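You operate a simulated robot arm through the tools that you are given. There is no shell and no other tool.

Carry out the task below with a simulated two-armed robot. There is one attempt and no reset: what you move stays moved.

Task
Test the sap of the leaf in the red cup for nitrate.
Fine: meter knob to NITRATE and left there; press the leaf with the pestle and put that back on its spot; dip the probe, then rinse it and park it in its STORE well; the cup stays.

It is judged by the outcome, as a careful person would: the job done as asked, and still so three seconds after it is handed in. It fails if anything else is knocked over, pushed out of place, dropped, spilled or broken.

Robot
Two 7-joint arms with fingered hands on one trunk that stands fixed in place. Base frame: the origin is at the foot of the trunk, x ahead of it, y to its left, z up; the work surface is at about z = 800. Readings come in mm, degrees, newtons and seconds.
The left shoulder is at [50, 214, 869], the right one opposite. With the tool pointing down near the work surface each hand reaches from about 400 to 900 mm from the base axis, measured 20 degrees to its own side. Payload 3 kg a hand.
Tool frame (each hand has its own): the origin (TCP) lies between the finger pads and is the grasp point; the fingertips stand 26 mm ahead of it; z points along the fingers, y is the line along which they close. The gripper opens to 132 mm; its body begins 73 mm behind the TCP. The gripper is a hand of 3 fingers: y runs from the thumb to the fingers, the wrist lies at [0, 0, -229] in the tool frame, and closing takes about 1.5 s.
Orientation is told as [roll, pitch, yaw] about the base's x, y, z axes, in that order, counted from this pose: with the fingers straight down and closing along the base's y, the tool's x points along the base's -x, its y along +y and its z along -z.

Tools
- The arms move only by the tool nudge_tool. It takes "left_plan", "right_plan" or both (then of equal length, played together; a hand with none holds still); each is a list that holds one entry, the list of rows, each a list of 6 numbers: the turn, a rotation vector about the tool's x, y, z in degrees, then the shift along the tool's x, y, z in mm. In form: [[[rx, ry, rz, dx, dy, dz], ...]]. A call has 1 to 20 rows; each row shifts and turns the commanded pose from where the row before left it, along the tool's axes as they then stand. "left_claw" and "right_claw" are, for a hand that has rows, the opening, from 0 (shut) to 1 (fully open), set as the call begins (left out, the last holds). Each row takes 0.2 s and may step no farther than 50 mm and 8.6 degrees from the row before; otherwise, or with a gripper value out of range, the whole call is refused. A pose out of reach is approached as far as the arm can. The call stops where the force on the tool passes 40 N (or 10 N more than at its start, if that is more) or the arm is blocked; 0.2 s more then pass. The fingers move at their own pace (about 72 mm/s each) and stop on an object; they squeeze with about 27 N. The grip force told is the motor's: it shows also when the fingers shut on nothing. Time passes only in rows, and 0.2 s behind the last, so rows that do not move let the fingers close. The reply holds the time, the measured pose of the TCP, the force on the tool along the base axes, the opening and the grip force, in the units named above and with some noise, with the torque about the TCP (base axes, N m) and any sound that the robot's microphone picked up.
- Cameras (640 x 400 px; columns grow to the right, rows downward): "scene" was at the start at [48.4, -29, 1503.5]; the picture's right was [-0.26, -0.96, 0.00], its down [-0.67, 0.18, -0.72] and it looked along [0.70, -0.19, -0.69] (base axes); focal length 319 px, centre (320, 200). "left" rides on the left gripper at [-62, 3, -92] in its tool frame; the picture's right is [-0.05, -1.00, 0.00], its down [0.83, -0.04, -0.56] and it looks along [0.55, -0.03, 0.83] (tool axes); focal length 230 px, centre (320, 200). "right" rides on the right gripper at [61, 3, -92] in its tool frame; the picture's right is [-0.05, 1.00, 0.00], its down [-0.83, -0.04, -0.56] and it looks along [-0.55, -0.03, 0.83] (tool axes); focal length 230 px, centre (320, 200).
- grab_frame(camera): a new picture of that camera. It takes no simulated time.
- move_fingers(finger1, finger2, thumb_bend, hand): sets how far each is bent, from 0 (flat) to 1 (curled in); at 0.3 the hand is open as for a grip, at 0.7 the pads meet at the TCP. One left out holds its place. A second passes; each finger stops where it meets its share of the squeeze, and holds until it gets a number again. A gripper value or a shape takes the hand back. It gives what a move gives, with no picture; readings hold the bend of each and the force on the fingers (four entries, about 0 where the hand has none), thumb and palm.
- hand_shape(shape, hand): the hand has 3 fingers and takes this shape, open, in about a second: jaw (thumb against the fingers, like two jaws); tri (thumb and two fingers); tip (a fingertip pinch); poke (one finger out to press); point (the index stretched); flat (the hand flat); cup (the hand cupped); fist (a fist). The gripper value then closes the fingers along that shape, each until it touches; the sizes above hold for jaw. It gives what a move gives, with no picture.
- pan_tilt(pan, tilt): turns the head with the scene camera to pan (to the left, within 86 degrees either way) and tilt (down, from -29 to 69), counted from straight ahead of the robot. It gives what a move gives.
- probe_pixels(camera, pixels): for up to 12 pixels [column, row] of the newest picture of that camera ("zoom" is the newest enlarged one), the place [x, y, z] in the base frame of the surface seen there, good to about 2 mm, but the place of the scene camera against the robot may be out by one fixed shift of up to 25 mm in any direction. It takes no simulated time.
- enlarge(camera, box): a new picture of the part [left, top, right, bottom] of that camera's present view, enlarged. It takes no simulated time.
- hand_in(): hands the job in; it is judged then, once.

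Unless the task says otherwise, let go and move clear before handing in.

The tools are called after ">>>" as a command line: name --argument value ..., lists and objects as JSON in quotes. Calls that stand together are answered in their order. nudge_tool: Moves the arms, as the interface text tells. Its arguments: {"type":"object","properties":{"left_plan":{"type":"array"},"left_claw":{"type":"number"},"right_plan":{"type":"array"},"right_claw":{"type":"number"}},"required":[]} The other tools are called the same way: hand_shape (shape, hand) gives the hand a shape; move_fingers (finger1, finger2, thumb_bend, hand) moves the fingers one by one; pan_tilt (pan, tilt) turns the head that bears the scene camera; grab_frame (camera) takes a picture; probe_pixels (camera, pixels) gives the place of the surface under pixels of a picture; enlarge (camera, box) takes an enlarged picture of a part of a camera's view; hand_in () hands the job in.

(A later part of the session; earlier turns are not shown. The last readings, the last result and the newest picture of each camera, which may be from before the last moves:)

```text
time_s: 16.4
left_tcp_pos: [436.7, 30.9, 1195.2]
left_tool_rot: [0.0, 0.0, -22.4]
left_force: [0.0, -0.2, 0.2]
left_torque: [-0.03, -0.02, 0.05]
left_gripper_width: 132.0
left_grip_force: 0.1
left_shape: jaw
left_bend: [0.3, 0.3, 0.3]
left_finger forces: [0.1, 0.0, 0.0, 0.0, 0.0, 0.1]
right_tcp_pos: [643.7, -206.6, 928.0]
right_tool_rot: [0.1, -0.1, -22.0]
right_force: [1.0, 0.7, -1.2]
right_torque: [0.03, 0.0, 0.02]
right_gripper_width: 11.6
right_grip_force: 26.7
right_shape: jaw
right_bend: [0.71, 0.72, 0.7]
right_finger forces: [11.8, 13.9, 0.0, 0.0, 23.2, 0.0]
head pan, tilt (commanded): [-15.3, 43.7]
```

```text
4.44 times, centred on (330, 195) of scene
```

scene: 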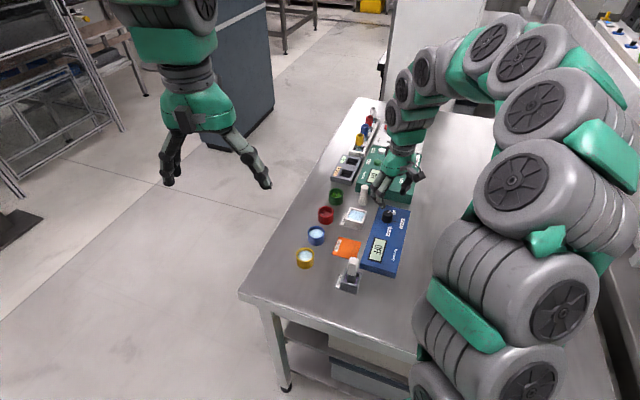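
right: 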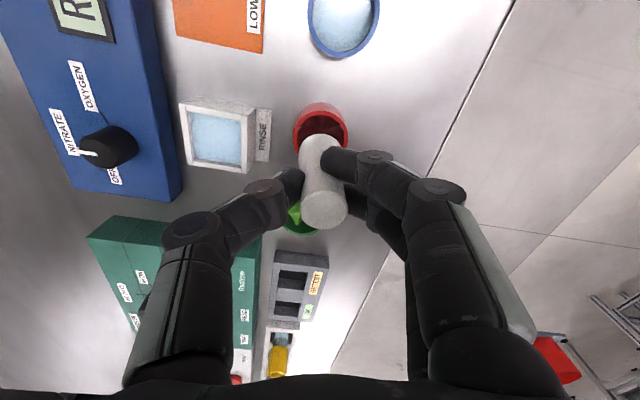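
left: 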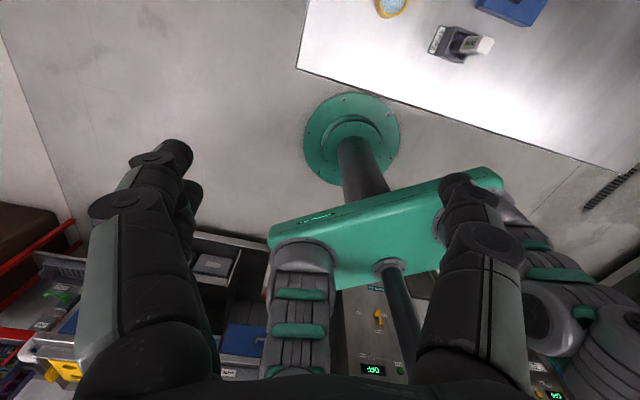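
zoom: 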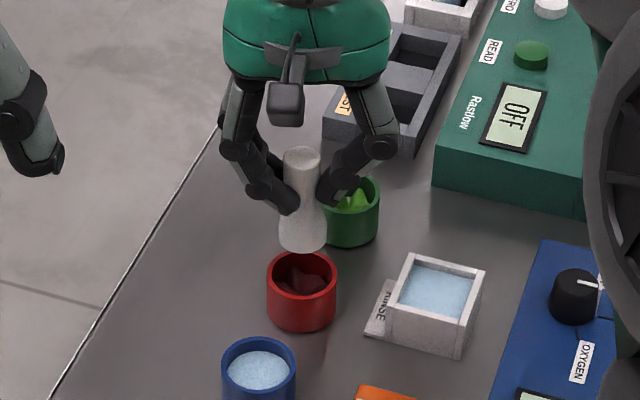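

>>> enlarge --camera "scene" --box '[305, 175, 350, 230]'

>>> enlarge --camera "right" --box '[280, 90, 370, 240]'

```text
7.27 times, centred on (328, 202) of scene
```

zoom: 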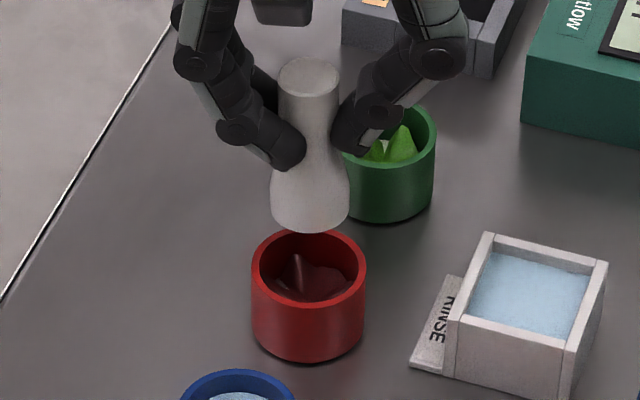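

```text
2.67 times, centred on (325, 165) of right
```

zoom: 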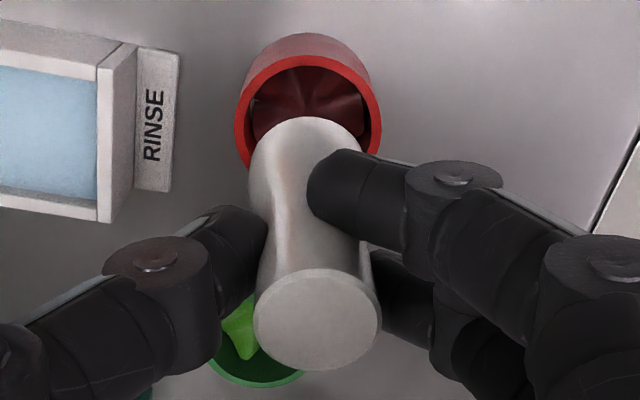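

>>> probe_pixels --camera "zoom" --pixels '[[318, 320], [258, 320], [376, 318], [318, 275], [318, 365], [242, 130], [375, 125], [308, 62], [250, 90], [368, 88], [253, 170], [364, 230]]'

>>> probe_pixels --camera "scene" --pixels '[[326, 185], [319, 215], [334, 214], [326, 207]]'

```text
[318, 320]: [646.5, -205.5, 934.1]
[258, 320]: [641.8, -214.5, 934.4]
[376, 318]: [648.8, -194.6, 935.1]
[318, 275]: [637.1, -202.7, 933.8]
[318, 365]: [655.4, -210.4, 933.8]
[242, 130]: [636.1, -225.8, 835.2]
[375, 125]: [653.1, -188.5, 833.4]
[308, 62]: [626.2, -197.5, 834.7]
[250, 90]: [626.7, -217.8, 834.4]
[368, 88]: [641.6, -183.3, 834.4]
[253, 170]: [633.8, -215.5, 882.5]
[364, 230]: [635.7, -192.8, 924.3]
```

```text
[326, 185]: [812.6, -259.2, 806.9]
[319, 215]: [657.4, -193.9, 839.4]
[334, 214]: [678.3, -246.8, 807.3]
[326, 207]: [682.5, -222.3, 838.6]
```

The pestle's axis (646, -205.7) is within 1.5 mm of the cup centre (645.1, -206.7). I'll correct slightly and lower it into the cup to just above the leaf.

>>> nudge_tool --right_plan '[[[0, 0, 0, 0.5, -1.2, 15], [0, 0, 0, 0, 0, 13], [0, 0, 0, 0, 0, 12], [0, 0, 0, 0, 0, 0]]]'

>>> grab_frame --camera "right"

>>> enlarge --camera "scene" --box '[305, 175, 350, 230]'

```text
time_s: 17.4
left_tcp_pos: [434.3, 31.1, 1193.2]
left_tool_rot: [0.0, 0.0, -22.4]
left_force: [-0.5, 0.5, -0.2]
left_torque: [-0.01, 0.02, -0.02]
left_gripper_width: 131.9
left_grip_force: 0.0
left_shape: jaw
left_bend: [0.3, 0.3, 0.3]
left_finger forces: [0.0, 0.1, 0.1, 0.0, 0.0, 0.0]
right_tcp_pos: [642.6, -207.9, 889.0]
right_tool_rot: [0.0, 0.0, -21.9]
right_force: [-0.1, 0.5, -1.3]
right_torque: [-0.03, -0.01, 0.0]
right_gripper_width: 11.4
right_grip_force: 27.4
right_shape: jaw
right_bend: [0.71, 0.72, 0.7]
right_finger forces: [12.0, 14.0, 0.0, 0.0, 23.2, 0.1]
head pan, tilt (commanded): [-15.3, 43.7]
```

```text
taken
```

right: 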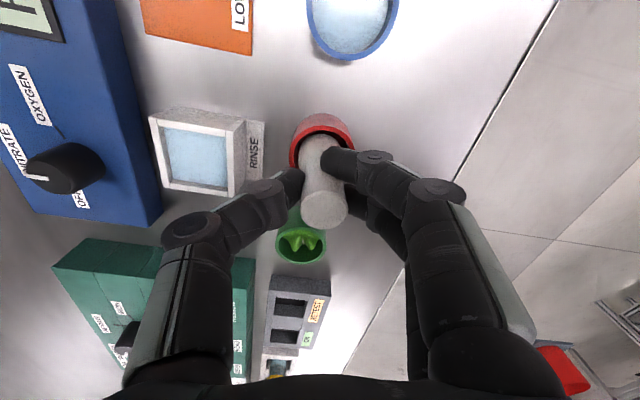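

```text
7.27 times, centred on (328, 202) of scene
```

zoom: 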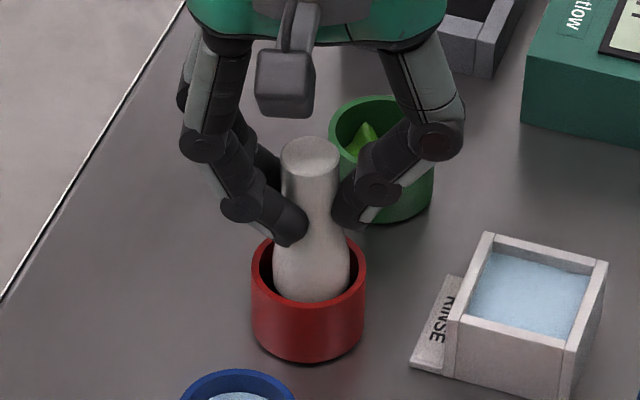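

>>> enlarge --camera "right" --box '[280, 90, 370, 240]'

>>> probe_pixels --camera "right" --pixels '[[323, 209], [302, 209], [344, 206], [294, 150], [322, 120], [350, 140]]'

```text
2.67 times, centred on (325, 165) of right
```

zoom: 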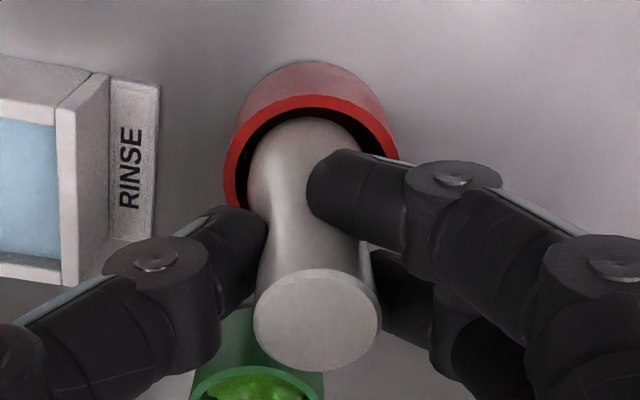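

```text
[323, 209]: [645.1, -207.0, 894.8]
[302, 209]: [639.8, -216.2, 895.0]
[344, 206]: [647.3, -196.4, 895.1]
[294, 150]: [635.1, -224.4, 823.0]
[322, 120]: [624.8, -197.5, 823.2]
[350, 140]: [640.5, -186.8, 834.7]
```

The pestle is centred in the cup with an even gap around it. I'll lower in small steps onto the leaf and watch the force.

>>> nudge_tool --right_plan '[[[0, 0, 0, 0, 0, 4], [0, 0, 0, 0, 0, 4], [0, 0, 0, 0, 0, 3], [0, 0, 0, 0, 0, 0]]]'

```text
time_s: 18.4
left_tcp_pos: [435.5, 30.1, 1194.9]
left_tool_rot: [0.0, 0.0, -22.3]
left_force: [-0.2, -0.2, -0.9]
left_torque: [-0.02, 0.0, -0.01]
left_gripper_width: 132.1
left_grip_force: 0.0
left_shape: jaw
left_bend: [0.3, 0.3, 0.3]
left_finger forces: [0.1, 0.0, 0.1, 0.0, 0.0, 0.0]
right_tcp_pos: [643.1, -208.0, 877.7]
right_tool_rot: [-0.1, -0.1, -21.9]
right_force: [0.3, -0.3, -0.5]
right_torque: [0.0, 0.02, 0.02]
right_gripper_width: 11.6
right_grip_force: 26.5
right_shape: jaw
right_bend: [0.71, 0.72, 0.7]
right_finger forces: [12.1, 14.1, 0.1, 0.1, 23.0, 0.0]
head pan, tilt (commanded): [-15.3, 43.7]
```

No contact force yet at TCP z 878 (pestle bottom about 813). I'll continue slowly.

>>> nudge_tool --right_plan '[[[0, 0, 0, 0, 0, 1.5], [0, 0, 0, 0, 0, 1.5], [0, 0, 0, 0, 0, 1.5], [0, 0, 0, 0, 0, 0]]]'

>>> enlarge --camera "scene" --box '[305, 175, 350, 230]'

```text
time_s: 19.4
left_tcp_pos: [436.0, 30.7, 1195.3]
left_tool_rot: [0.0, -0.1, -22.4]
left_force: [0.0, -0.2, 0.0]
left_torque: [0.01, 0.02, -0.03]
left_gripper_width: 131.9
left_grip_force: 0.1
left_shape: jaw
left_bend: [0.3, 0.3, 0.3]
left_finger forces: [0.0, 0.1, 0.0, 0.0, 0.0, 0.0]
right_tcp_pos: [643.6, -207.4, 873.1]
right_tool_rot: [-0.1, 0.0, -21.9]
right_force: [-2.7, -1.2, 18.9]
right_torque: [0.02, 0.03, 0.01]
right_gripper_width: 12.0
right_grip_force: 27.1
right_shape: jaw
right_bend: [0.71, 0.72, 0.71]
right_finger forces: [15.2, 16.5, 0.0, 0.0, 30.1, 0.0]
head pan, tilt (commanded): [-15.3, 43.7]
```

```text
7.27 times, centred on (328, 202) of scene
```

zoom: 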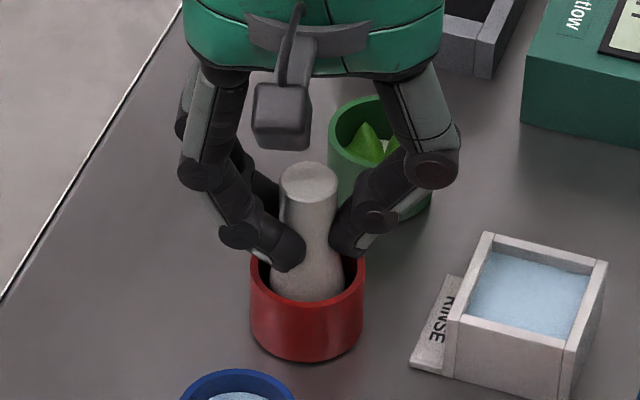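

Contact: 19 N downward. I'll press a little more and hold for about a second.

>>> nudge_tool --right_plan '[[[0, 0, 0, 0, 0, 0.8], [0, 0, 0, 0, 0, 0], [0, 0, 0, 0, 0, 0], [0, 0, 0, 0, 0, 0], [0, 0, 0, 0, 0, 0], [0, 0, 0, 0, 0, 0]]]'

>>> enlarge --camera "scene" --box '[305, 175, 350, 230]'

>>> enlarge --camera "right" --box '[280, 90, 370, 240]'

```text
time_s: 20.8
left_tcp_pos: [434.7, 30.1, 1194.9]
left_tool_rot: [0.0, 0.1, -22.4]
left_force: [-0.2, 0.8, 0.2]
left_torque: [0.0, -0.01, -0.03]
left_gripper_width: 131.8
left_grip_force: 0.0
left_shape: jaw
left_bend: [0.3, 0.3, 0.3]
left_finger forces: [0.0, 0.0, 0.0, 0.1, 0.1, 0.0]
right_tcp_pos: [644.6, -207.2, 871.9]
right_tool_rot: [0.1, 0.0, -21.9]
right_force: [0.4, -1.0, 34.9]
right_torque: [-0.01, -0.04, 0.0]
right_gripper_width: 13.9
right_grip_force: 26.6
right_shape: jaw
right_bend: [0.72, 0.73, 0.72]
right_finger forces: [16.5, 19.7, 0.1, 0.1, 33.0, 0.0]
head pan, tilt (commanded): [-15.3, 43.7]
```

```text
7.27 times, centred on (328, 202) of scene
```

zoom: 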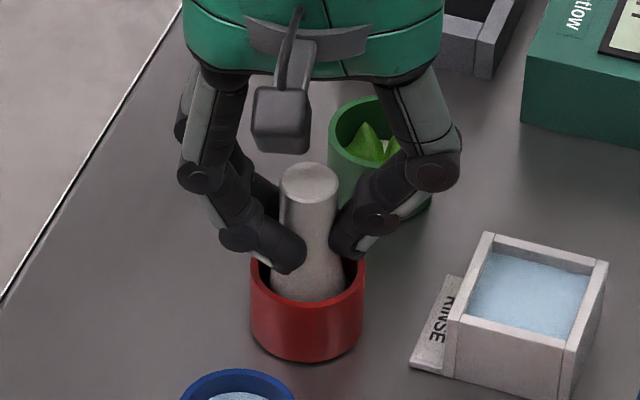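

```text
2.67 times, centred on (325, 165) of right
```

zoom: 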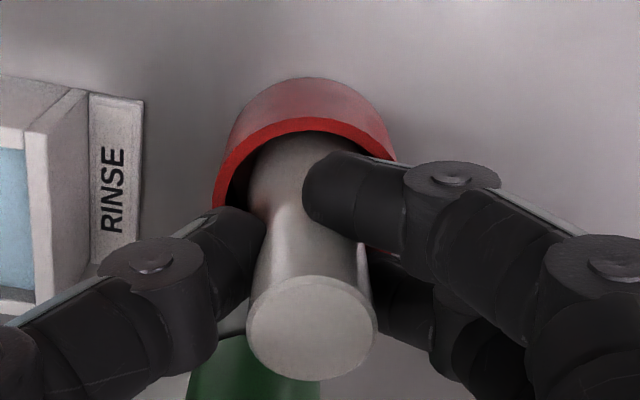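

35 N was held for a second with the cup in place. I'll lift the pestle straight out and look at the leaf.

>>> nudge_tool --right_plan '[[[0, 0, 0, 0, 0, -2], [0, 0, 0, 0, 0, -4], [0, 0, 0, 0, 0, -15], [0, 0, 0, 0, 0, -20], [0, 0, 0, 0, 0, -20], [0, 0, 0, 0, 0, 0]]]'

>>> enlarge --camera "scene" --box '[305, 175, 350, 230]'

>>> grab_frame --camera "right"

```text
time_s: 22.2
left_tcp_pos: [433.8, 30.0, 1195.3]
left_tool_rot: [0.0, 0.1, -22.4]
left_force: [0.3, 0.0, 0.4]
left_torque: [0.02, -0.03, 0.0]
left_gripper_width: 132.0
left_grip_force: 0.1
left_shape: jaw
left_bend: [0.3, 0.3, 0.3]
left_finger forces: [0.0, 0.1, 0.0, 0.0, 0.2, 0.0]
right_tcp_pos: [643.9, -207.4, 932.9]
right_tool_rot: [0.0, 0.0, -21.9]
right_force: [0.6, 0.3, -1.7]
right_torque: [0.0, 0.01, -0.03]
right_gripper_width: 13.1
right_grip_force: 27.0
right_shape: jaw
right_bend: [0.71, 0.72, 0.71]
right_finger forces: [13.9, 15.1, 0.1, 0.0, 24.0, 0.1]
head pan, tilt (commanded): [-15.3, 43.7]
```

```text
7.27 times, centred on (328, 202) of scene
```

zoom: 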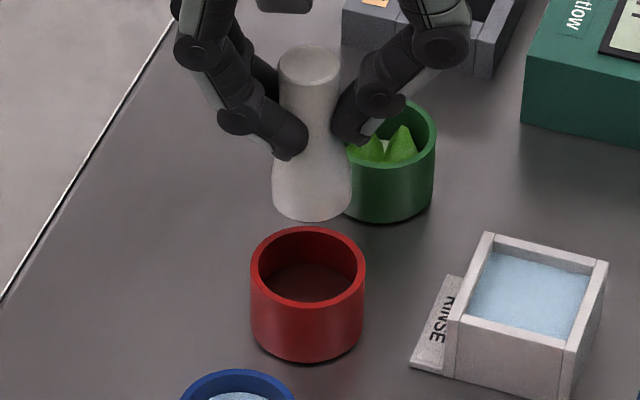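

```text
taken
```

right: 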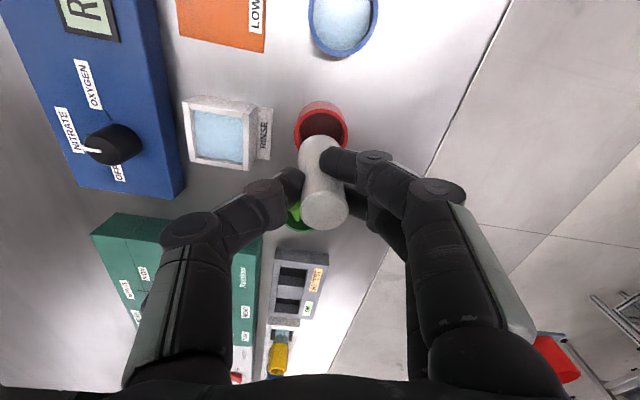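

The leaf is crushed—red cup now shows flat sap at the bottom (308,285) and the cup hasn't moved. I'll measure the pestle's position in hand before returning it to its spot.

>>> enlarge --camera "right" --box '[280, 90, 370, 240]'

>>> probe_pixels --camera "right" --pixels '[[324, 210], [303, 210], [345, 210], [324, 195], [324, 226]]'

```text
2.67 times, centred on (325, 165) of right
```

zoom: 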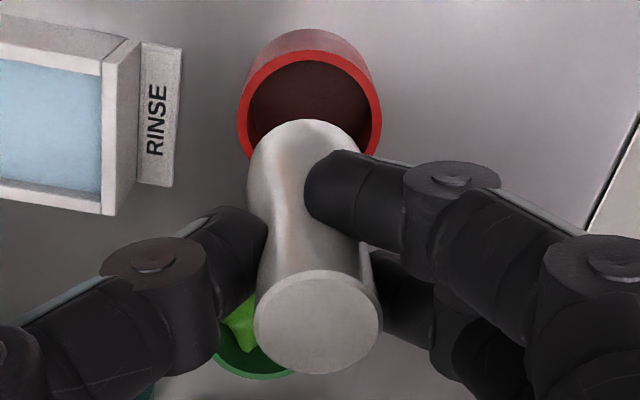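

```text
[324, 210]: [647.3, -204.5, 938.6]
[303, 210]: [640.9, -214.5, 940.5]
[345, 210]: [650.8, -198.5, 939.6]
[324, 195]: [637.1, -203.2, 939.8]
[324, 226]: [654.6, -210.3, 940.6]
```

The pestle is still centred and barely slipped. I'll carry it back over its spot (678.4, -336.3).

>>> nudge_tool --right_plan '[[[0, 0, 0, -26.47, -35.7, 0], [0, 0, 0, -26.47, -35.7, 0], [0, 0, 0, -26.47, -35.7, 0], [0, 0, 0, 0, 0, 0], [0, 0, 0, 0, 0, 0]]]'

>>> enlarge --camera "right" --box '[280, 90, 370, 240]'

>>> enlarge --camera "scene" --box '[300, 130, 420, 220]'

```text
time_s: 23.4
left_tcp_pos: [436.1, 30.7, 1193.9]
left_tool_rot: [0.0, 0.1, -22.3]
left_force: [0.6, -0.2, 0.0]
left_torque: [-0.03, -0.03, 0.01]
left_gripper_width: 132.0
left_grip_force: 0.0
left_shape: jaw
left_bend: [0.3, 0.3, 0.3]
left_finger forces: [0.0, 0.0, 0.0, 0.1, 0.0, 0.0]
right_tcp_pos: [679.7, -337.9, 934.0]
right_tool_rot: [0.0, 0.0, -21.9]
right_force: [-0.5, 0.1, -1.0]
right_torque: [0.03, 0.0, 0.02]
right_gripper_width: 12.8
right_grip_force: 27.3
right_shape: jaw
right_bend: [0.71, 0.72, 0.71]
right_finger forces: [14.3, 15.8, 0.0, 0.1, 23.8, 0.0]
head pan, tilt (commanded): [-15.3, 43.7]
```

```text
2.67 times, centred on (325, 165) of right
```

zoom: 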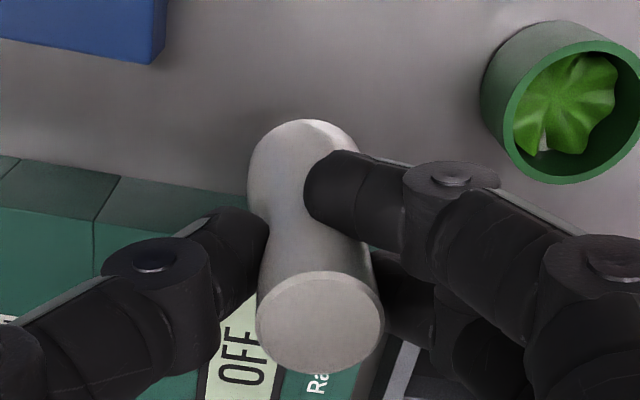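

```text
4.44 times, centred on (360, 175) of scene
```

zoom: 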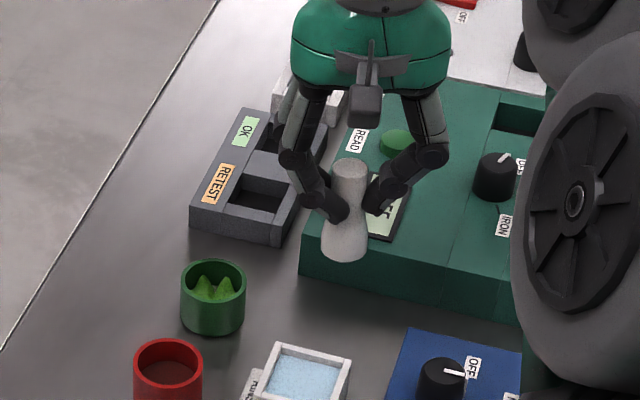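

>>> probe_pixels --camera "zoom" --pixels '[[351, 167], [336, 168], [366, 168], [351, 161], [351, 173]]'

>>> enlarge --camera "right" --box '[290, 170, 360, 250]'

```text
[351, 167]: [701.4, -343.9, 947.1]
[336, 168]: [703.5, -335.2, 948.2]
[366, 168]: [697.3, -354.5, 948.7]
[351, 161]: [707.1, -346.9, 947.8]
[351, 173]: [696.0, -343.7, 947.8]
```

```text
5.00 times, centred on (325, 210) of right
```

zoom: 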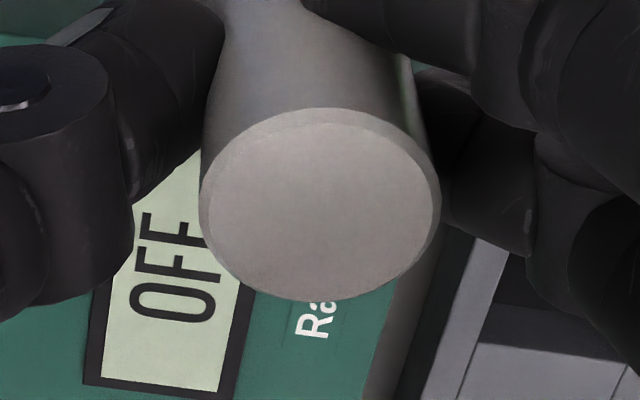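

>>> probe_pixels --camera "zoom" --pixels '[[322, 205], [214, 200], [430, 210], [322, 118], [322, 293], [245, 138], [400, 272], [400, 140], [245, 270]]'

```text
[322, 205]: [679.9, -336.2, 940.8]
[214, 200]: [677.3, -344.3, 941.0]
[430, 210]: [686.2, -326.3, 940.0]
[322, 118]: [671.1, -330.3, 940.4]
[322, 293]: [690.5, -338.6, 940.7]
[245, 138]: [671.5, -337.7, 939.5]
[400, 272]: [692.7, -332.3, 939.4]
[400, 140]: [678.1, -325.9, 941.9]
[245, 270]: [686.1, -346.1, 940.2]
```

The pestle's top centre is now about (681, -335.4), roughly 2–3 mm off its original spot because it shifted when gripped. I'll correct that and lower to just above the table.

>>> nudge_tool --right_plan '[[[0, 0, 0, 1.7, -1.3, 20], [0, 0, 0, 0, 0, 25], [0, 0, 0, 0, 0, 20], [0, 0, 0, 0, 0, 0], [0, 0, 0, 0, 0, 0]]]'

>>> grab_frame --camera "right"

>>> enlarge --camera "scene" --box '[300, 140, 420, 230]'

```text
time_s: 24.6
left_tcp_pos: [434.2, 30.3, 1194.5]
left_tool_rot: [0.0, 0.0, -22.4]
left_force: [0.7, 0.1, 0.2]
left_torque: [0.01, -0.02, 0.02]
left_gripper_width: 131.9
left_grip_force: 0.1
left_shape: jaw
left_bend: [0.3, 0.3, 0.3]
left_finger forces: [0.0, 0.0, 0.0, 0.1, 0.0, 0.0]
right_tcp_pos: [677.5, -336.8, 868.9]
right_tool_rot: [0.1, 0.0, -21.9]
right_force: [0.4, 0.4, -1.0]
right_torque: [0.01, -0.02, 0.0]
right_gripper_width: 12.7
right_grip_force: 26.8
right_shape: jaw
right_bend: [0.71, 0.72, 0.71]
right_finger forces: [14.5, 16.0, 0.0, 0.0, 23.6, 0.0]
head pan, tilt (commanded): [-15.3, 43.7]
```

```text
taken
```

right: 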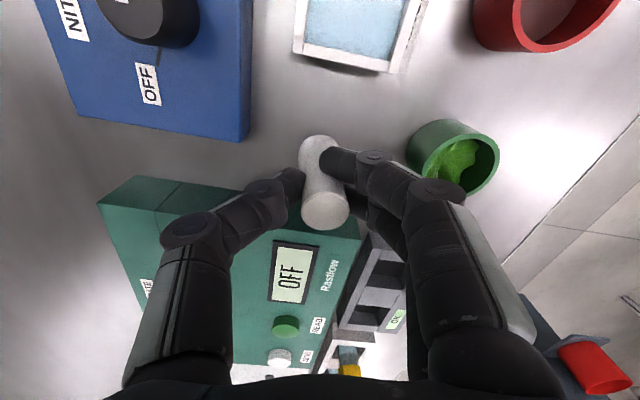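

```text
4.44 times, centred on (360, 185) of scene
```

zoom: 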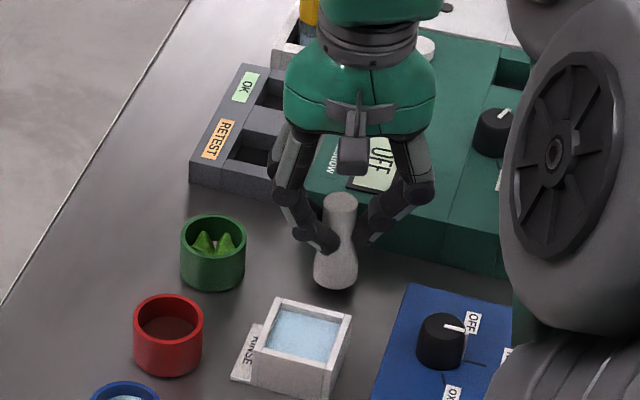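

The pestle sits right over its original spot (top at (340,203) vs original (340,210)), about 5 mm up. I'll lower the last millimetres gently.

>>> nudge_tool --right_plan '[[[0, 0, 0, 0, 0, 2], [0, 0, 0, 0, 0, 1], [0, 0, 0, 0, 0, 1], [0, 0, 0, 0, 0, 0]]]'

```text
time_s: 25.6
left_tcp_pos: [434.9, 30.8, 1194.5]
left_tool_rot: [0.1, 0.1, -22.4]
left_force: [1.0, -0.1, -0.2]
left_torque: [0.01, -0.01, 0.03]
left_gripper_width: 131.7
left_grip_force: 0.2
left_shape: jaw
left_bend: [0.3, 0.3, 0.3]
left_finger forces: [0.0, 0.0, 0.1, 0.1, 0.0, 0.1]
right_tcp_pos: [677.4, -336.9, 865.3]
right_tool_rot: [0.0, 0.0, -22.0]
right_force: [0.5, 0.3, -0.6]
right_torque: [0.0, -0.02, 0.02]
right_gripper_width: 12.7
right_grip_force: 26.3
right_shape: jaw
right_bend: [0.71, 0.72, 0.71]
right_finger forces: [14.6, 16.0, 0.0, 0.1, 23.6, 0.1]
head pan, tilt (commanded): [-15.3, 43.7]
```

>>> nudge_tool --right_plan '[[[0, 0, 0, 0, 0, 0.8], [0, 0, 0, 0, 0, 0], [0, 0, 0, 0, 0, 0]]]'

>>> enlarge --camera "scene" --box '[340, 175, 385, 220]'

```text
time_s: 26.4
left_tcp_pos: [435.9, 30.5, 1195.0]
left_tool_rot: [0.0, 0.0, -22.4]
left_force: [0.3, 0.5, 0.4]
left_torque: [-0.02, -0.03, 0.01]
left_gripper_width: 131.7
left_grip_force: 0.0
left_shape: jaw
left_bend: [0.3, 0.3, 0.3]
left_finger forces: [0.1, 0.0, 0.0, 0.0, 0.0, 0.0]
right_tcp_pos: [675.3, -338.5, 864.3]
right_tool_rot: [0.0, 0.1, -21.9]
right_force: [-0.1, 0.5, 0.0]
right_torque: [-0.02, -0.01, -0.02]
right_gripper_width: 12.8
right_grip_force: 26.7
right_shape: jaw
right_bend: [0.71, 0.72, 0.71]
right_finger forces: [14.7, 16.1, 0.0, 0.1, 24.0, 0.0]
head pan, tilt (commanded): [-15.3, 43.7]
```

```text
8.89 times, centred on (362, 198) of scene
```

zoom: 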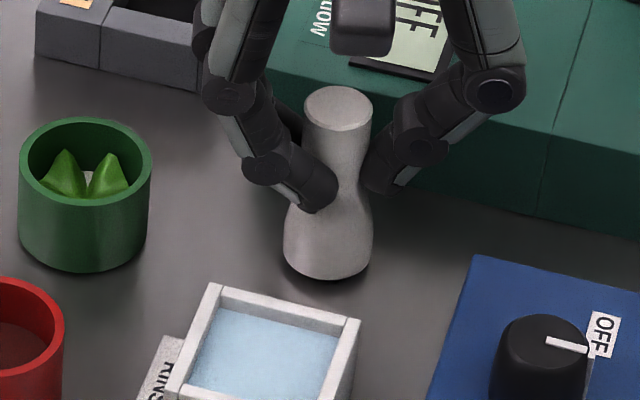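

>>> nudge_tool --right_plan '[[[0, 0, 0, 0, 0, 0.6], [0, 0, 0, 0, 0, 0.6], [0, 0, 0, 0, 0, 0], [0, 0, 0, 0, 0, 0]]]'

```text
time_s: 27.4
left_tcp_pos: [435.8, 31.4, 1194.3]
left_tool_rot: [0.1, 0.0, -22.4]
left_force: [0.4, 0.1, -0.7]
left_torque: [0.01, -0.02, 0.0]
left_gripper_width: 132.3
left_grip_force: 0.1
left_shape: jaw
left_bend: [0.3, 0.3, 0.3]
left_finger forces: [0.0, 0.0, 0.1, 0.0, 0.0, 0.0]
right_tcp_pos: [676.4, -336.3, 862.6]
right_tool_rot: [0.0, 0.0, -22.0]
right_force: [-1.7, -3.3, 12.5]
right_torque: [-0.01, -0.02, -0.01]
right_gripper_width: 12.8
right_grip_force: 27.5
right_shape: jaw
right_bend: [0.71, 0.72, 0.71]
right_finger forces: [15.5, 16.3, 0.0, 0.0, 28.0, 0.0]
head pan, tilt (commanded): [-15.3, 43.7]
```

Contact with the table (12.5 N). I'll check the pestle's position before letting go.

>>> enlarge --camera "right" --box '[290, 170, 360, 250]'

>>> probe_pixels --camera "zoom" --pixels '[[322, 205], [214, 200], [430, 210], [322, 118], [322, 293], [245, 138], [400, 272], [400, 140], [245, 270]]'

>>> enlarge --camera "scene" --box '[300, 140, 420, 230]'

```text
5.00 times, centred on (325, 210) of right
```

zoom: 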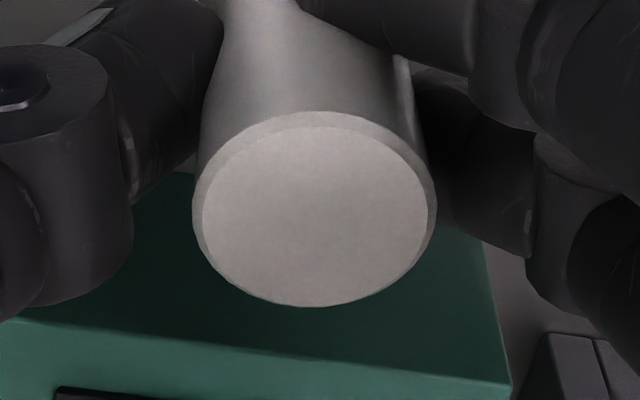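

```text
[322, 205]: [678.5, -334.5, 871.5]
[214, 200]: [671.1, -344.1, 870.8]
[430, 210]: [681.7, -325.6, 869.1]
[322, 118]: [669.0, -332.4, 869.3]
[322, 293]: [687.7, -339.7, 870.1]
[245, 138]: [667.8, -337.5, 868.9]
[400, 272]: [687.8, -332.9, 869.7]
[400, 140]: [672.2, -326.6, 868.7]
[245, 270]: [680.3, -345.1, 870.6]
```

```text
4.44 times, centred on (360, 185) of scene
```

zoom: 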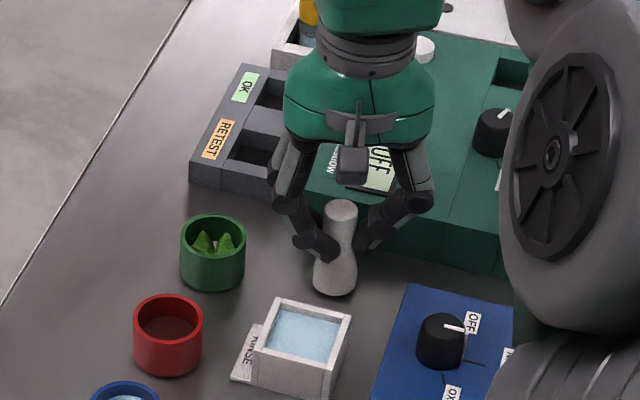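

The pestle stands at (677.5, -335.3), within about 1.5 mm of where it was. I'll relieve the force, open, and rise clear.

>>> nudge_tool --right_plan '[[[0, 0, 0, 0, 0, -0.6], [0, 0, 0, 0, 0, 0], [0, 0, 0, 0, 0, 0]]]'

>>> nudge_tool --right_plan '[[[0, 0, 0, 0, 0, 0], [0, 0, 0, 0, 0, 0], [0, 0, 0, 0, 0, 0], [0, 0, 0, 0, 0, 0]]]' --right_claw 0.42

>>> grab_frame --camera "right"

>>> enlarge --camera "scene" --box '[300, 140, 420, 230]'

```text
time_s: 28.2
left_tcp_pos: [435.0, 30.6, 1194.4]
left_tool_rot: [0.1, -0.1, -22.3]
left_force: [-0.4, 0.1, 0.6]
left_torque: [0.03, -0.04, 0.02]
left_gripper_width: 131.9
left_grip_force: 0.1
left_shape: jaw
left_bend: [0.3, 0.3, 0.3]
left_finger forces: [0.0, 0.0, 0.0, 0.0, 0.0, 0.0]
right_tcp_pos: [676.3, -336.7, 863.1]
right_tool_rot: [0.0, -0.1, -21.9]
right_force: [-0.7, -2.3, 9.7]
right_torque: [-0.01, -0.04, -0.02]
right_gripper_width: 13.1
right_grip_force: 27.0
right_shape: jaw
right_bend: [0.71, 0.72, 0.71]
right_finger forces: [14.8, 16.7, 0.1, 0.0, 27.4, 0.0]
head pan, tilt (commanded): [-15.3, 43.7]
```

```text
time_s: 29.2
left_tcp_pos: [435.4, 29.4, 1193.3]
left_tool_rot: [0.0, 0.0, -22.4]
left_force: [-0.9, 0.0, -0.7]
left_torque: [-0.02, -0.02, -0.03]
left_gripper_width: 131.8
left_grip_force: 0.1
left_shape: jaw
left_bend: [0.3, 0.3, 0.3]
left_finger forces: [0.0, 0.0, 0.0, 0.1, 0.0, 0.0]
right_tcp_pos: [677.2, -337.9, 863.2]
right_tool_rot: [0.0, 0.1, -21.9]
right_force: [0.3, -0.1, -0.4]
right_torque: [0.0, 0.0, 0.01]
right_gripper_width: 54.7
right_grip_force: 0.1
right_shape: jaw
right_bend: [0.73, 0.73, 0.7]
right_finger forces: [0.0, 0.1, 0.0, 0.0, 0.0, 0.0]
head pan, tilt (commanded): [-15.3, 43.7]
```

```text
taken
```

right: 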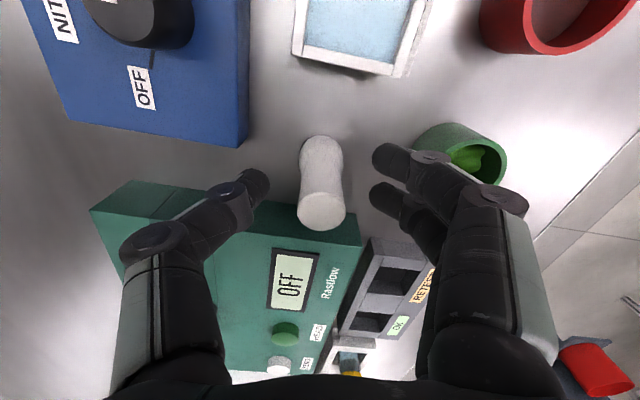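

```text
4.44 times, centred on (360, 185) of scene
```

zoom: 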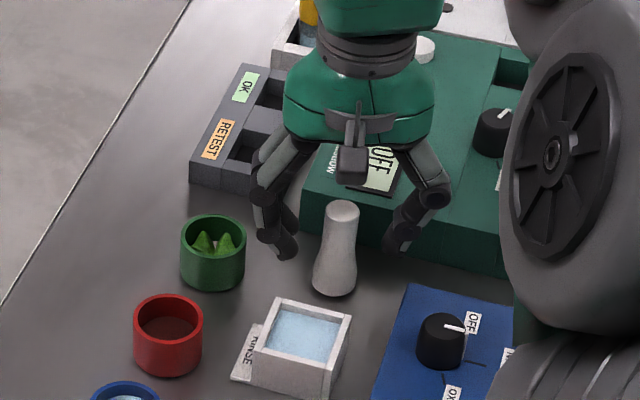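

The pestle stands upright in its place. I'll rise and travel toward the probe in the STORE well for a close look.

>>> nudge_tool --right_plan '[[[0, 0, 0, 0, 0, -20], [0, 0, 0, 0, 0, -40], [0, 0, 0, 0, 0, -40], [0, 0, 0, 42.7, 4.75, -6.2], [0, 0, 0, 42.7, 4.75, -6.2], [0, 0, 0, 42.7, 4.75, -6.2], [0, 0, 0, 42.7, 4.75, -6.2], [0, 0, 0, 42.7, 4.75, -6.2], [0, 0, 0, 42.7, 4.75, -6.2], [0, 0, 0, 0, 0, 0]]]'

>>> grab_frame --camera "right"

>>> grab_frame --camera "scene"

>>> enlarge --camera "scene" --box '[320, 240, 380, 300]'

```text
time_s: 31.4
left_tcp_pos: [435.1, 30.5, 1194.3]
left_tool_rot: [0.0, 0.1, -22.4]
left_force: [-0.3, 0.9, -0.8]
left_torque: [0.02, 0.03, -0.01]
left_gripper_width: 132.1
left_grip_force: 0.0
left_shape: jaw
left_bend: [0.3, 0.3, 0.3]
left_finger forces: [0.0, 0.0, 0.0, 0.1, 0.1, 0.0]
right_tcp_pos: [449.7, -217.1, 1000.4]
right_tool_rot: [0.0, 0.0, -22.0]
right_force: [-0.8, 0.3, 0.3]
right_torque: [0.01, -0.01, -0.04]
right_gripper_width: 54.9
right_grip_force: 0.0
right_shape: jaw
right_bend: [0.73, 0.73, 0.7]
right_finger forces: [0.0, 0.0, 0.0, 0.0, 0.0, 0.0]
head pan, tilt (commanded): [-15.3, 43.7]
```

```text
taken
```

right: 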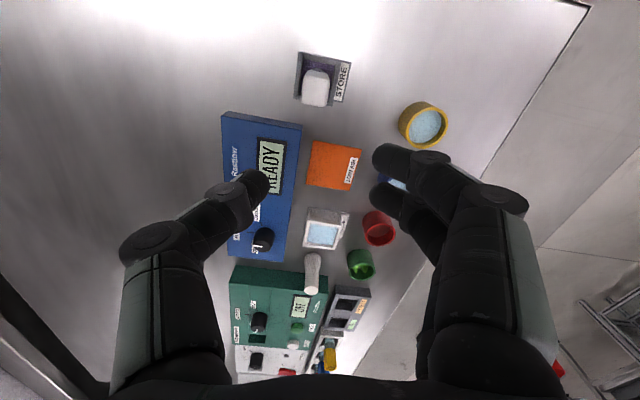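

```text
taken
```

scene: 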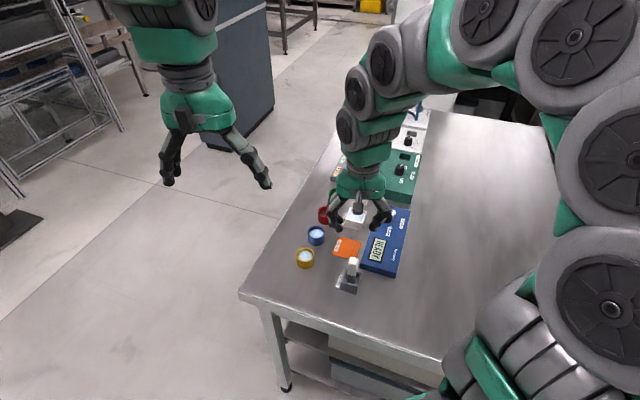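

```text
6.67 times, centred on (350, 270) of scene
```

zoom: 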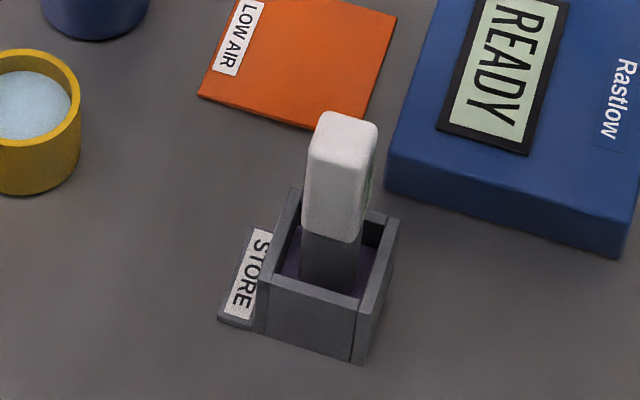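

The probe (white grip on dark shank) stands in the STORE well at right-camera (316,85). I'll zoom in and measure it.

>>> enlarge --camera "right" --box '[280, 40, 370, 115]'

>>> probe_pixels --camera "right" --pixels '[[316, 95], [305, 95], [328, 98], [318, 70], [304, 72], [330, 72], [300, 53], [350, 62], [345, 101], [295, 102]]'

>>> probe_pixels --camera "scene" --pixels '[[350, 258], [346, 265], [352, 260], [355, 265], [349, 280], [342, 272], [345, 285], [356, 282], [350, 293]]'

```text
5.33 times, centred on (325, 78) of right
```

zoom: 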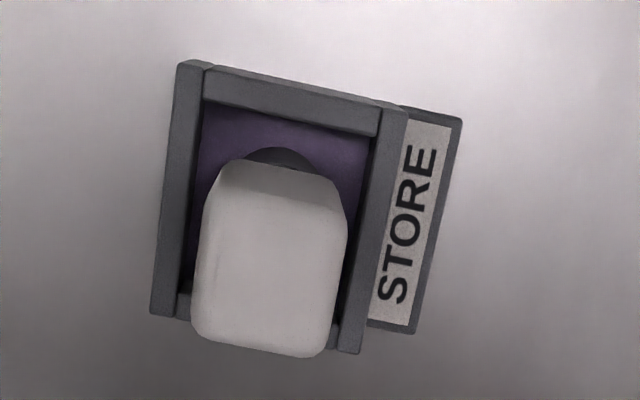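

```text
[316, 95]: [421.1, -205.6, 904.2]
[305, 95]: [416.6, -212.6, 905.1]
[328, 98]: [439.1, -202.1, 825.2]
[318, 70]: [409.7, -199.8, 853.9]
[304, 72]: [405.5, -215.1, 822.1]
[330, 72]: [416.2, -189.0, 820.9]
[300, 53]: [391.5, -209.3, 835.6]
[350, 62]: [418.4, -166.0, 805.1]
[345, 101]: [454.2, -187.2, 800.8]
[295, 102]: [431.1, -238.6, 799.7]
```

```text
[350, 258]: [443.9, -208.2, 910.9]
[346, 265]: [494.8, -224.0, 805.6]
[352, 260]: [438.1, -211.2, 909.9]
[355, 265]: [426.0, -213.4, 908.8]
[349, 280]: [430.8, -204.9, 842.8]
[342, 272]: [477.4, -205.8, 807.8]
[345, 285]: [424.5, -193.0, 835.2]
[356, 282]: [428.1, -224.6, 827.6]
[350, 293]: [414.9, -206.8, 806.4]
```

>>> probe_pixels --camera "zoom" --pixels '[[192, 75], [400, 115], [350, 345], [163, 308], [265, 270], [205, 215], [338, 225], [320, 345], [198, 325], [280, 180], [285, 155], [230, 130]]'

>>> probe_pixels --camera "zoom" --pixels '[[235, 80], [300, 95], [385, 180], [370, 260], [175, 150], [165, 230], [265, 220], [265, 335], [200, 270], [335, 280], [340, 140], [215, 120]]'

```text
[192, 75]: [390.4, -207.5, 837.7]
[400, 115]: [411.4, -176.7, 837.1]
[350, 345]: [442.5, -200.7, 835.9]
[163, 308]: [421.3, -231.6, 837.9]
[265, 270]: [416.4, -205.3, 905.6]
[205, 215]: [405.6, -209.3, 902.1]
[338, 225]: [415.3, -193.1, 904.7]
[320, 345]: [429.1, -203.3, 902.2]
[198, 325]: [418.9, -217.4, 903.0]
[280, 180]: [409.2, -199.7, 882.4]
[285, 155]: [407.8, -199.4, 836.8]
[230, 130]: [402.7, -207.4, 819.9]
```

```text
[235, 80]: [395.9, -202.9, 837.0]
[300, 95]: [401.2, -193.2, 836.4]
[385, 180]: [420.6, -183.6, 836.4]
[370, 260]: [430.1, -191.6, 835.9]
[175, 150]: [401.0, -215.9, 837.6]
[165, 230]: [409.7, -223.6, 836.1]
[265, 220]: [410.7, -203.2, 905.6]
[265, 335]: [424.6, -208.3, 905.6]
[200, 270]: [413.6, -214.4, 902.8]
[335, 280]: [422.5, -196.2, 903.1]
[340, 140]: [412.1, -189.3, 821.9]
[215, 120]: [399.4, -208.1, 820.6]
```

The probe handle is about 20 mm square, top z 904, centre (416.9, -205.3), aligned at -36° like the well. I'll turn to yaw -35 and hover over it.

>>> nudge_tool --right_plan '[[[0, 0, 6.5, 0, 0, 0], [0, 0, 6.5, 0, 0, 0], [0, 0, 0, 33.6, -9.2, 15], [0, 0, 0, 0, 0, 35], [0, 0, 0, 0, 0, 0], [0, 0, 0, 0, 0, 0]]]'

>>> grab_frame --camera "right"

>>> grab_frame --camera "scene"

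```text
time_s: 32.8
left_tcp_pos: [435.2, 30.8, 1194.5]
left_tool_rot: [0.0, 0.1, -22.4]
left_force: [0.0, -0.5, 0.4]
left_torque: [0.01, 0.05, -0.02]
left_gripper_width: 132.0
left_grip_force: 0.0
left_shape: jaw
left_bend: [0.3, 0.3, 0.3]
left_finger forces: [0.0, 0.0, 0.0, 0.0, 0.0, 0.0]
right_tcp_pos: [418.7, -202.2, 950.3]
right_tool_rot: [0.0, 0.0, -34.9]
right_force: [0.7, -0.4, 0.3]
right_torque: [0.03, 0.0, 0.01]
right_gripper_width: 55.1
right_grip_force: 0.1
right_shape: jaw
right_bend: [0.73, 0.73, 0.7]
right_finger forces: [0.0, 0.1, 0.0, 0.0, 0.0, 0.1]
head pan, tilt (commanded): [-15.3, 43.7]
```

```text
taken
```

right: 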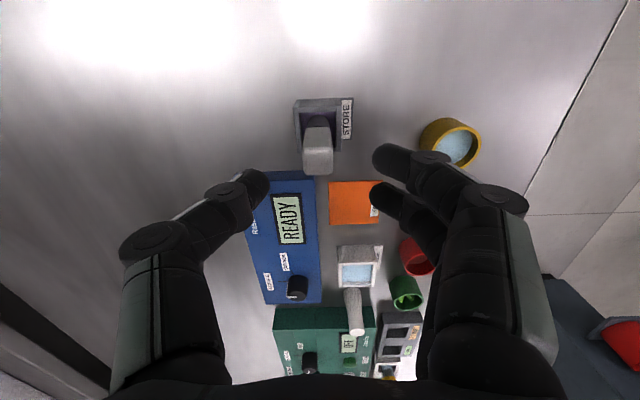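

```text
taken
```

scene: 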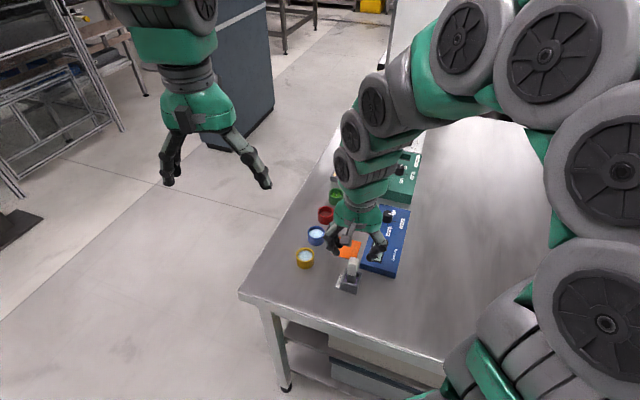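

>>> enlarge --camera "right" --box '[280, 90, 370, 185]'

>>> probe_pixels --camera "right" --pixels '[[318, 162], [305, 162], [331, 162], [318, 150], [318, 172], [316, 125], [318, 140]]'

```text
4.21 times, centred on (325, 138) of right
```

zoom: 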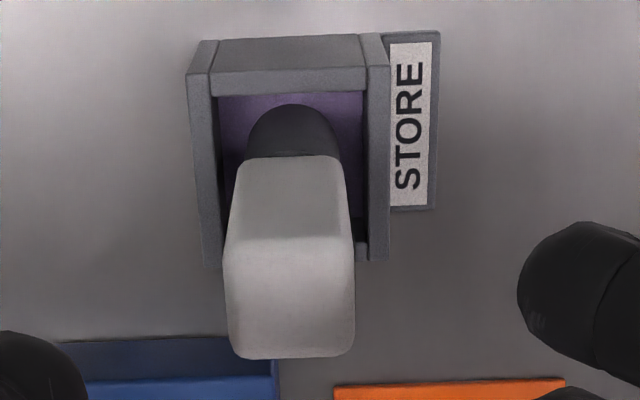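

```text
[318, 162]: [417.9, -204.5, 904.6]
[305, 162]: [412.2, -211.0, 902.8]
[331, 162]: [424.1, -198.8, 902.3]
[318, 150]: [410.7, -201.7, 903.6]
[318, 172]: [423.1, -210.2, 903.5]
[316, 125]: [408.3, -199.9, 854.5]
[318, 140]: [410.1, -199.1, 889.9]
```

The handle's top centre is (417.7, -205), about 2 mm forward and 1 mm to the thumb side of the tool axis. I'll correct and descend around the handle to TCP z 885.

>>> nudge_tool --right_plan '[[[0, 0, 0, -1.6, -1.2, 25], [0, 0, 0, 0, 0, 25], [0, 0, 0, 0, 0, 14], [0, 0, 0, 0, 0, 0]]]'

>>> grab_frame --camera "right"

>>> enlarge --camera "scene" --box '[310, 210, 400, 300]'

```text
time_s: 33.8
left_tcp_pos: [435.7, 32.0, 1194.4]
left_tool_rot: [0.0, 0.0, -22.4]
left_force: [0.5, -0.2, -0.6]
left_torque: [0.05, 0.0, 0.03]
left_gripper_width: 131.9
left_grip_force: 0.0
left_shape: jaw
left_bend: [0.3, 0.3, 0.3]
left_finger forces: [0.1, 0.1, 0.1, 0.0, 0.1, 0.0]
right_tcp_pos: [417.3, -205.0, 885.8]
right_tool_rot: [0.0, -0.1, -34.9]
right_force: [-1.0, -0.1, 0.1]
right_torque: [0.01, -0.01, -0.01]
right_gripper_width: 54.9
right_grip_force: 0.0
right_shape: jaw
right_bend: [0.73, 0.73, 0.7]
right_finger forces: [0.1, 0.0, 0.0, 0.0, 0.0, 0.0]
head pan, tilt (commanded): [-15.3, 43.7]
```

```text
taken
```

right: 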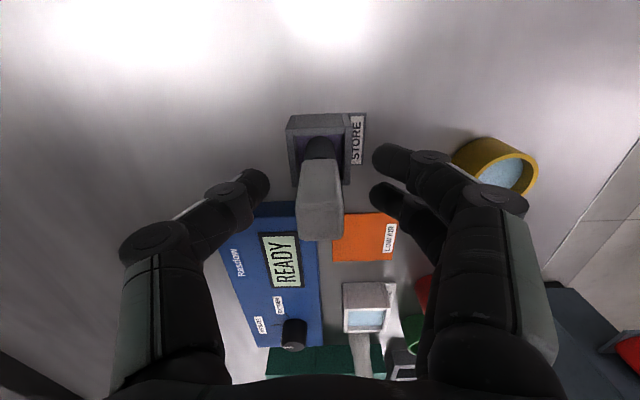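

```text
4.44 times, centred on (355, 255) of scene
```

zoom: 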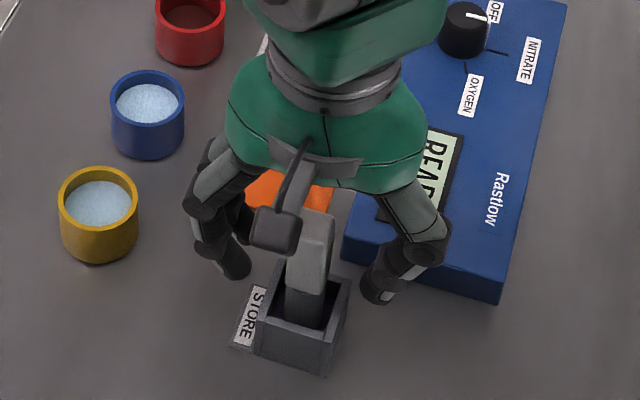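

The handle is centred between thumb and fingers. I'll close the grip.

>>> nudge_tool --right_plan '[[[0, 0, 0, 0, 0, 0], [0, 0, 0, 0, 0, 0], [0, 0, 0, 0, 0, 0], [0, 0, 0, 0, 0, 0], [0, 0, 0, 0, 0, 0]]]' --right_claw 0.0

>>> grab_frame --camera "right"

>>> enlarge --camera "scene" --box '[310, 210, 400, 300]'

```text
time_s: 35.0
left_tcp_pos: [435.1, 31.4, 1194.0]
left_tool_rot: [0.0, 0.1, -22.4]
left_force: [0.1, 0.1, -0.7]
left_torque: [-0.01, 0.03, 0.0]
left_gripper_width: 132.1
left_grip_force: 0.1
left_shape: jaw
left_bend: [0.3, 0.3, 0.3]
left_finger forces: [0.1, 0.0, 0.0, 0.0, 0.0, 0.0]
right_tcp_pos: [418.0, -205.0, 886.2]
right_tool_rot: [0.0, 0.0, -34.9]
right_force: [-0.3, 0.4, -0.4]
right_torque: [-0.03, -0.02, 0.0]
right_gripper_width: 11.9
right_grip_force: 27.7
right_shape: jaw
right_bend: [0.71, 0.72, 0.7]
right_finger forces: [12.4, 12.2, 0.0, 0.0, 24.1, 0.0]
head pan, tilt (commanded): [-15.3, 43.7]
```

```text
taken
```

right: 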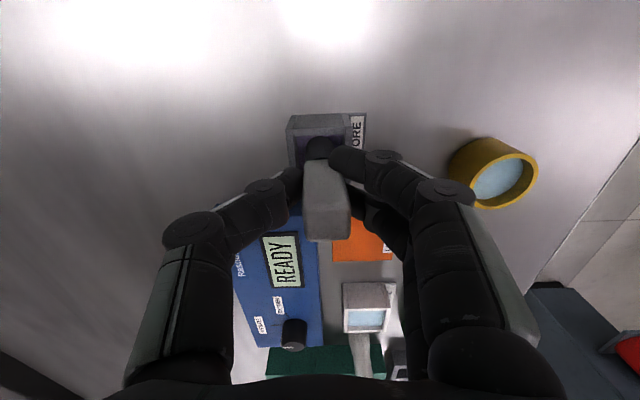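

```text
4.44 times, centred on (355, 255) of scene
```

zoom: 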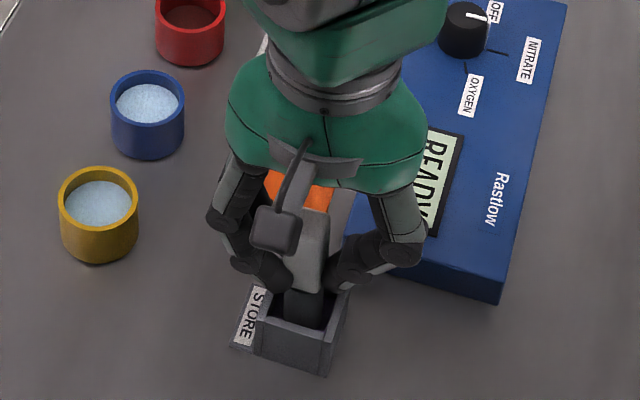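

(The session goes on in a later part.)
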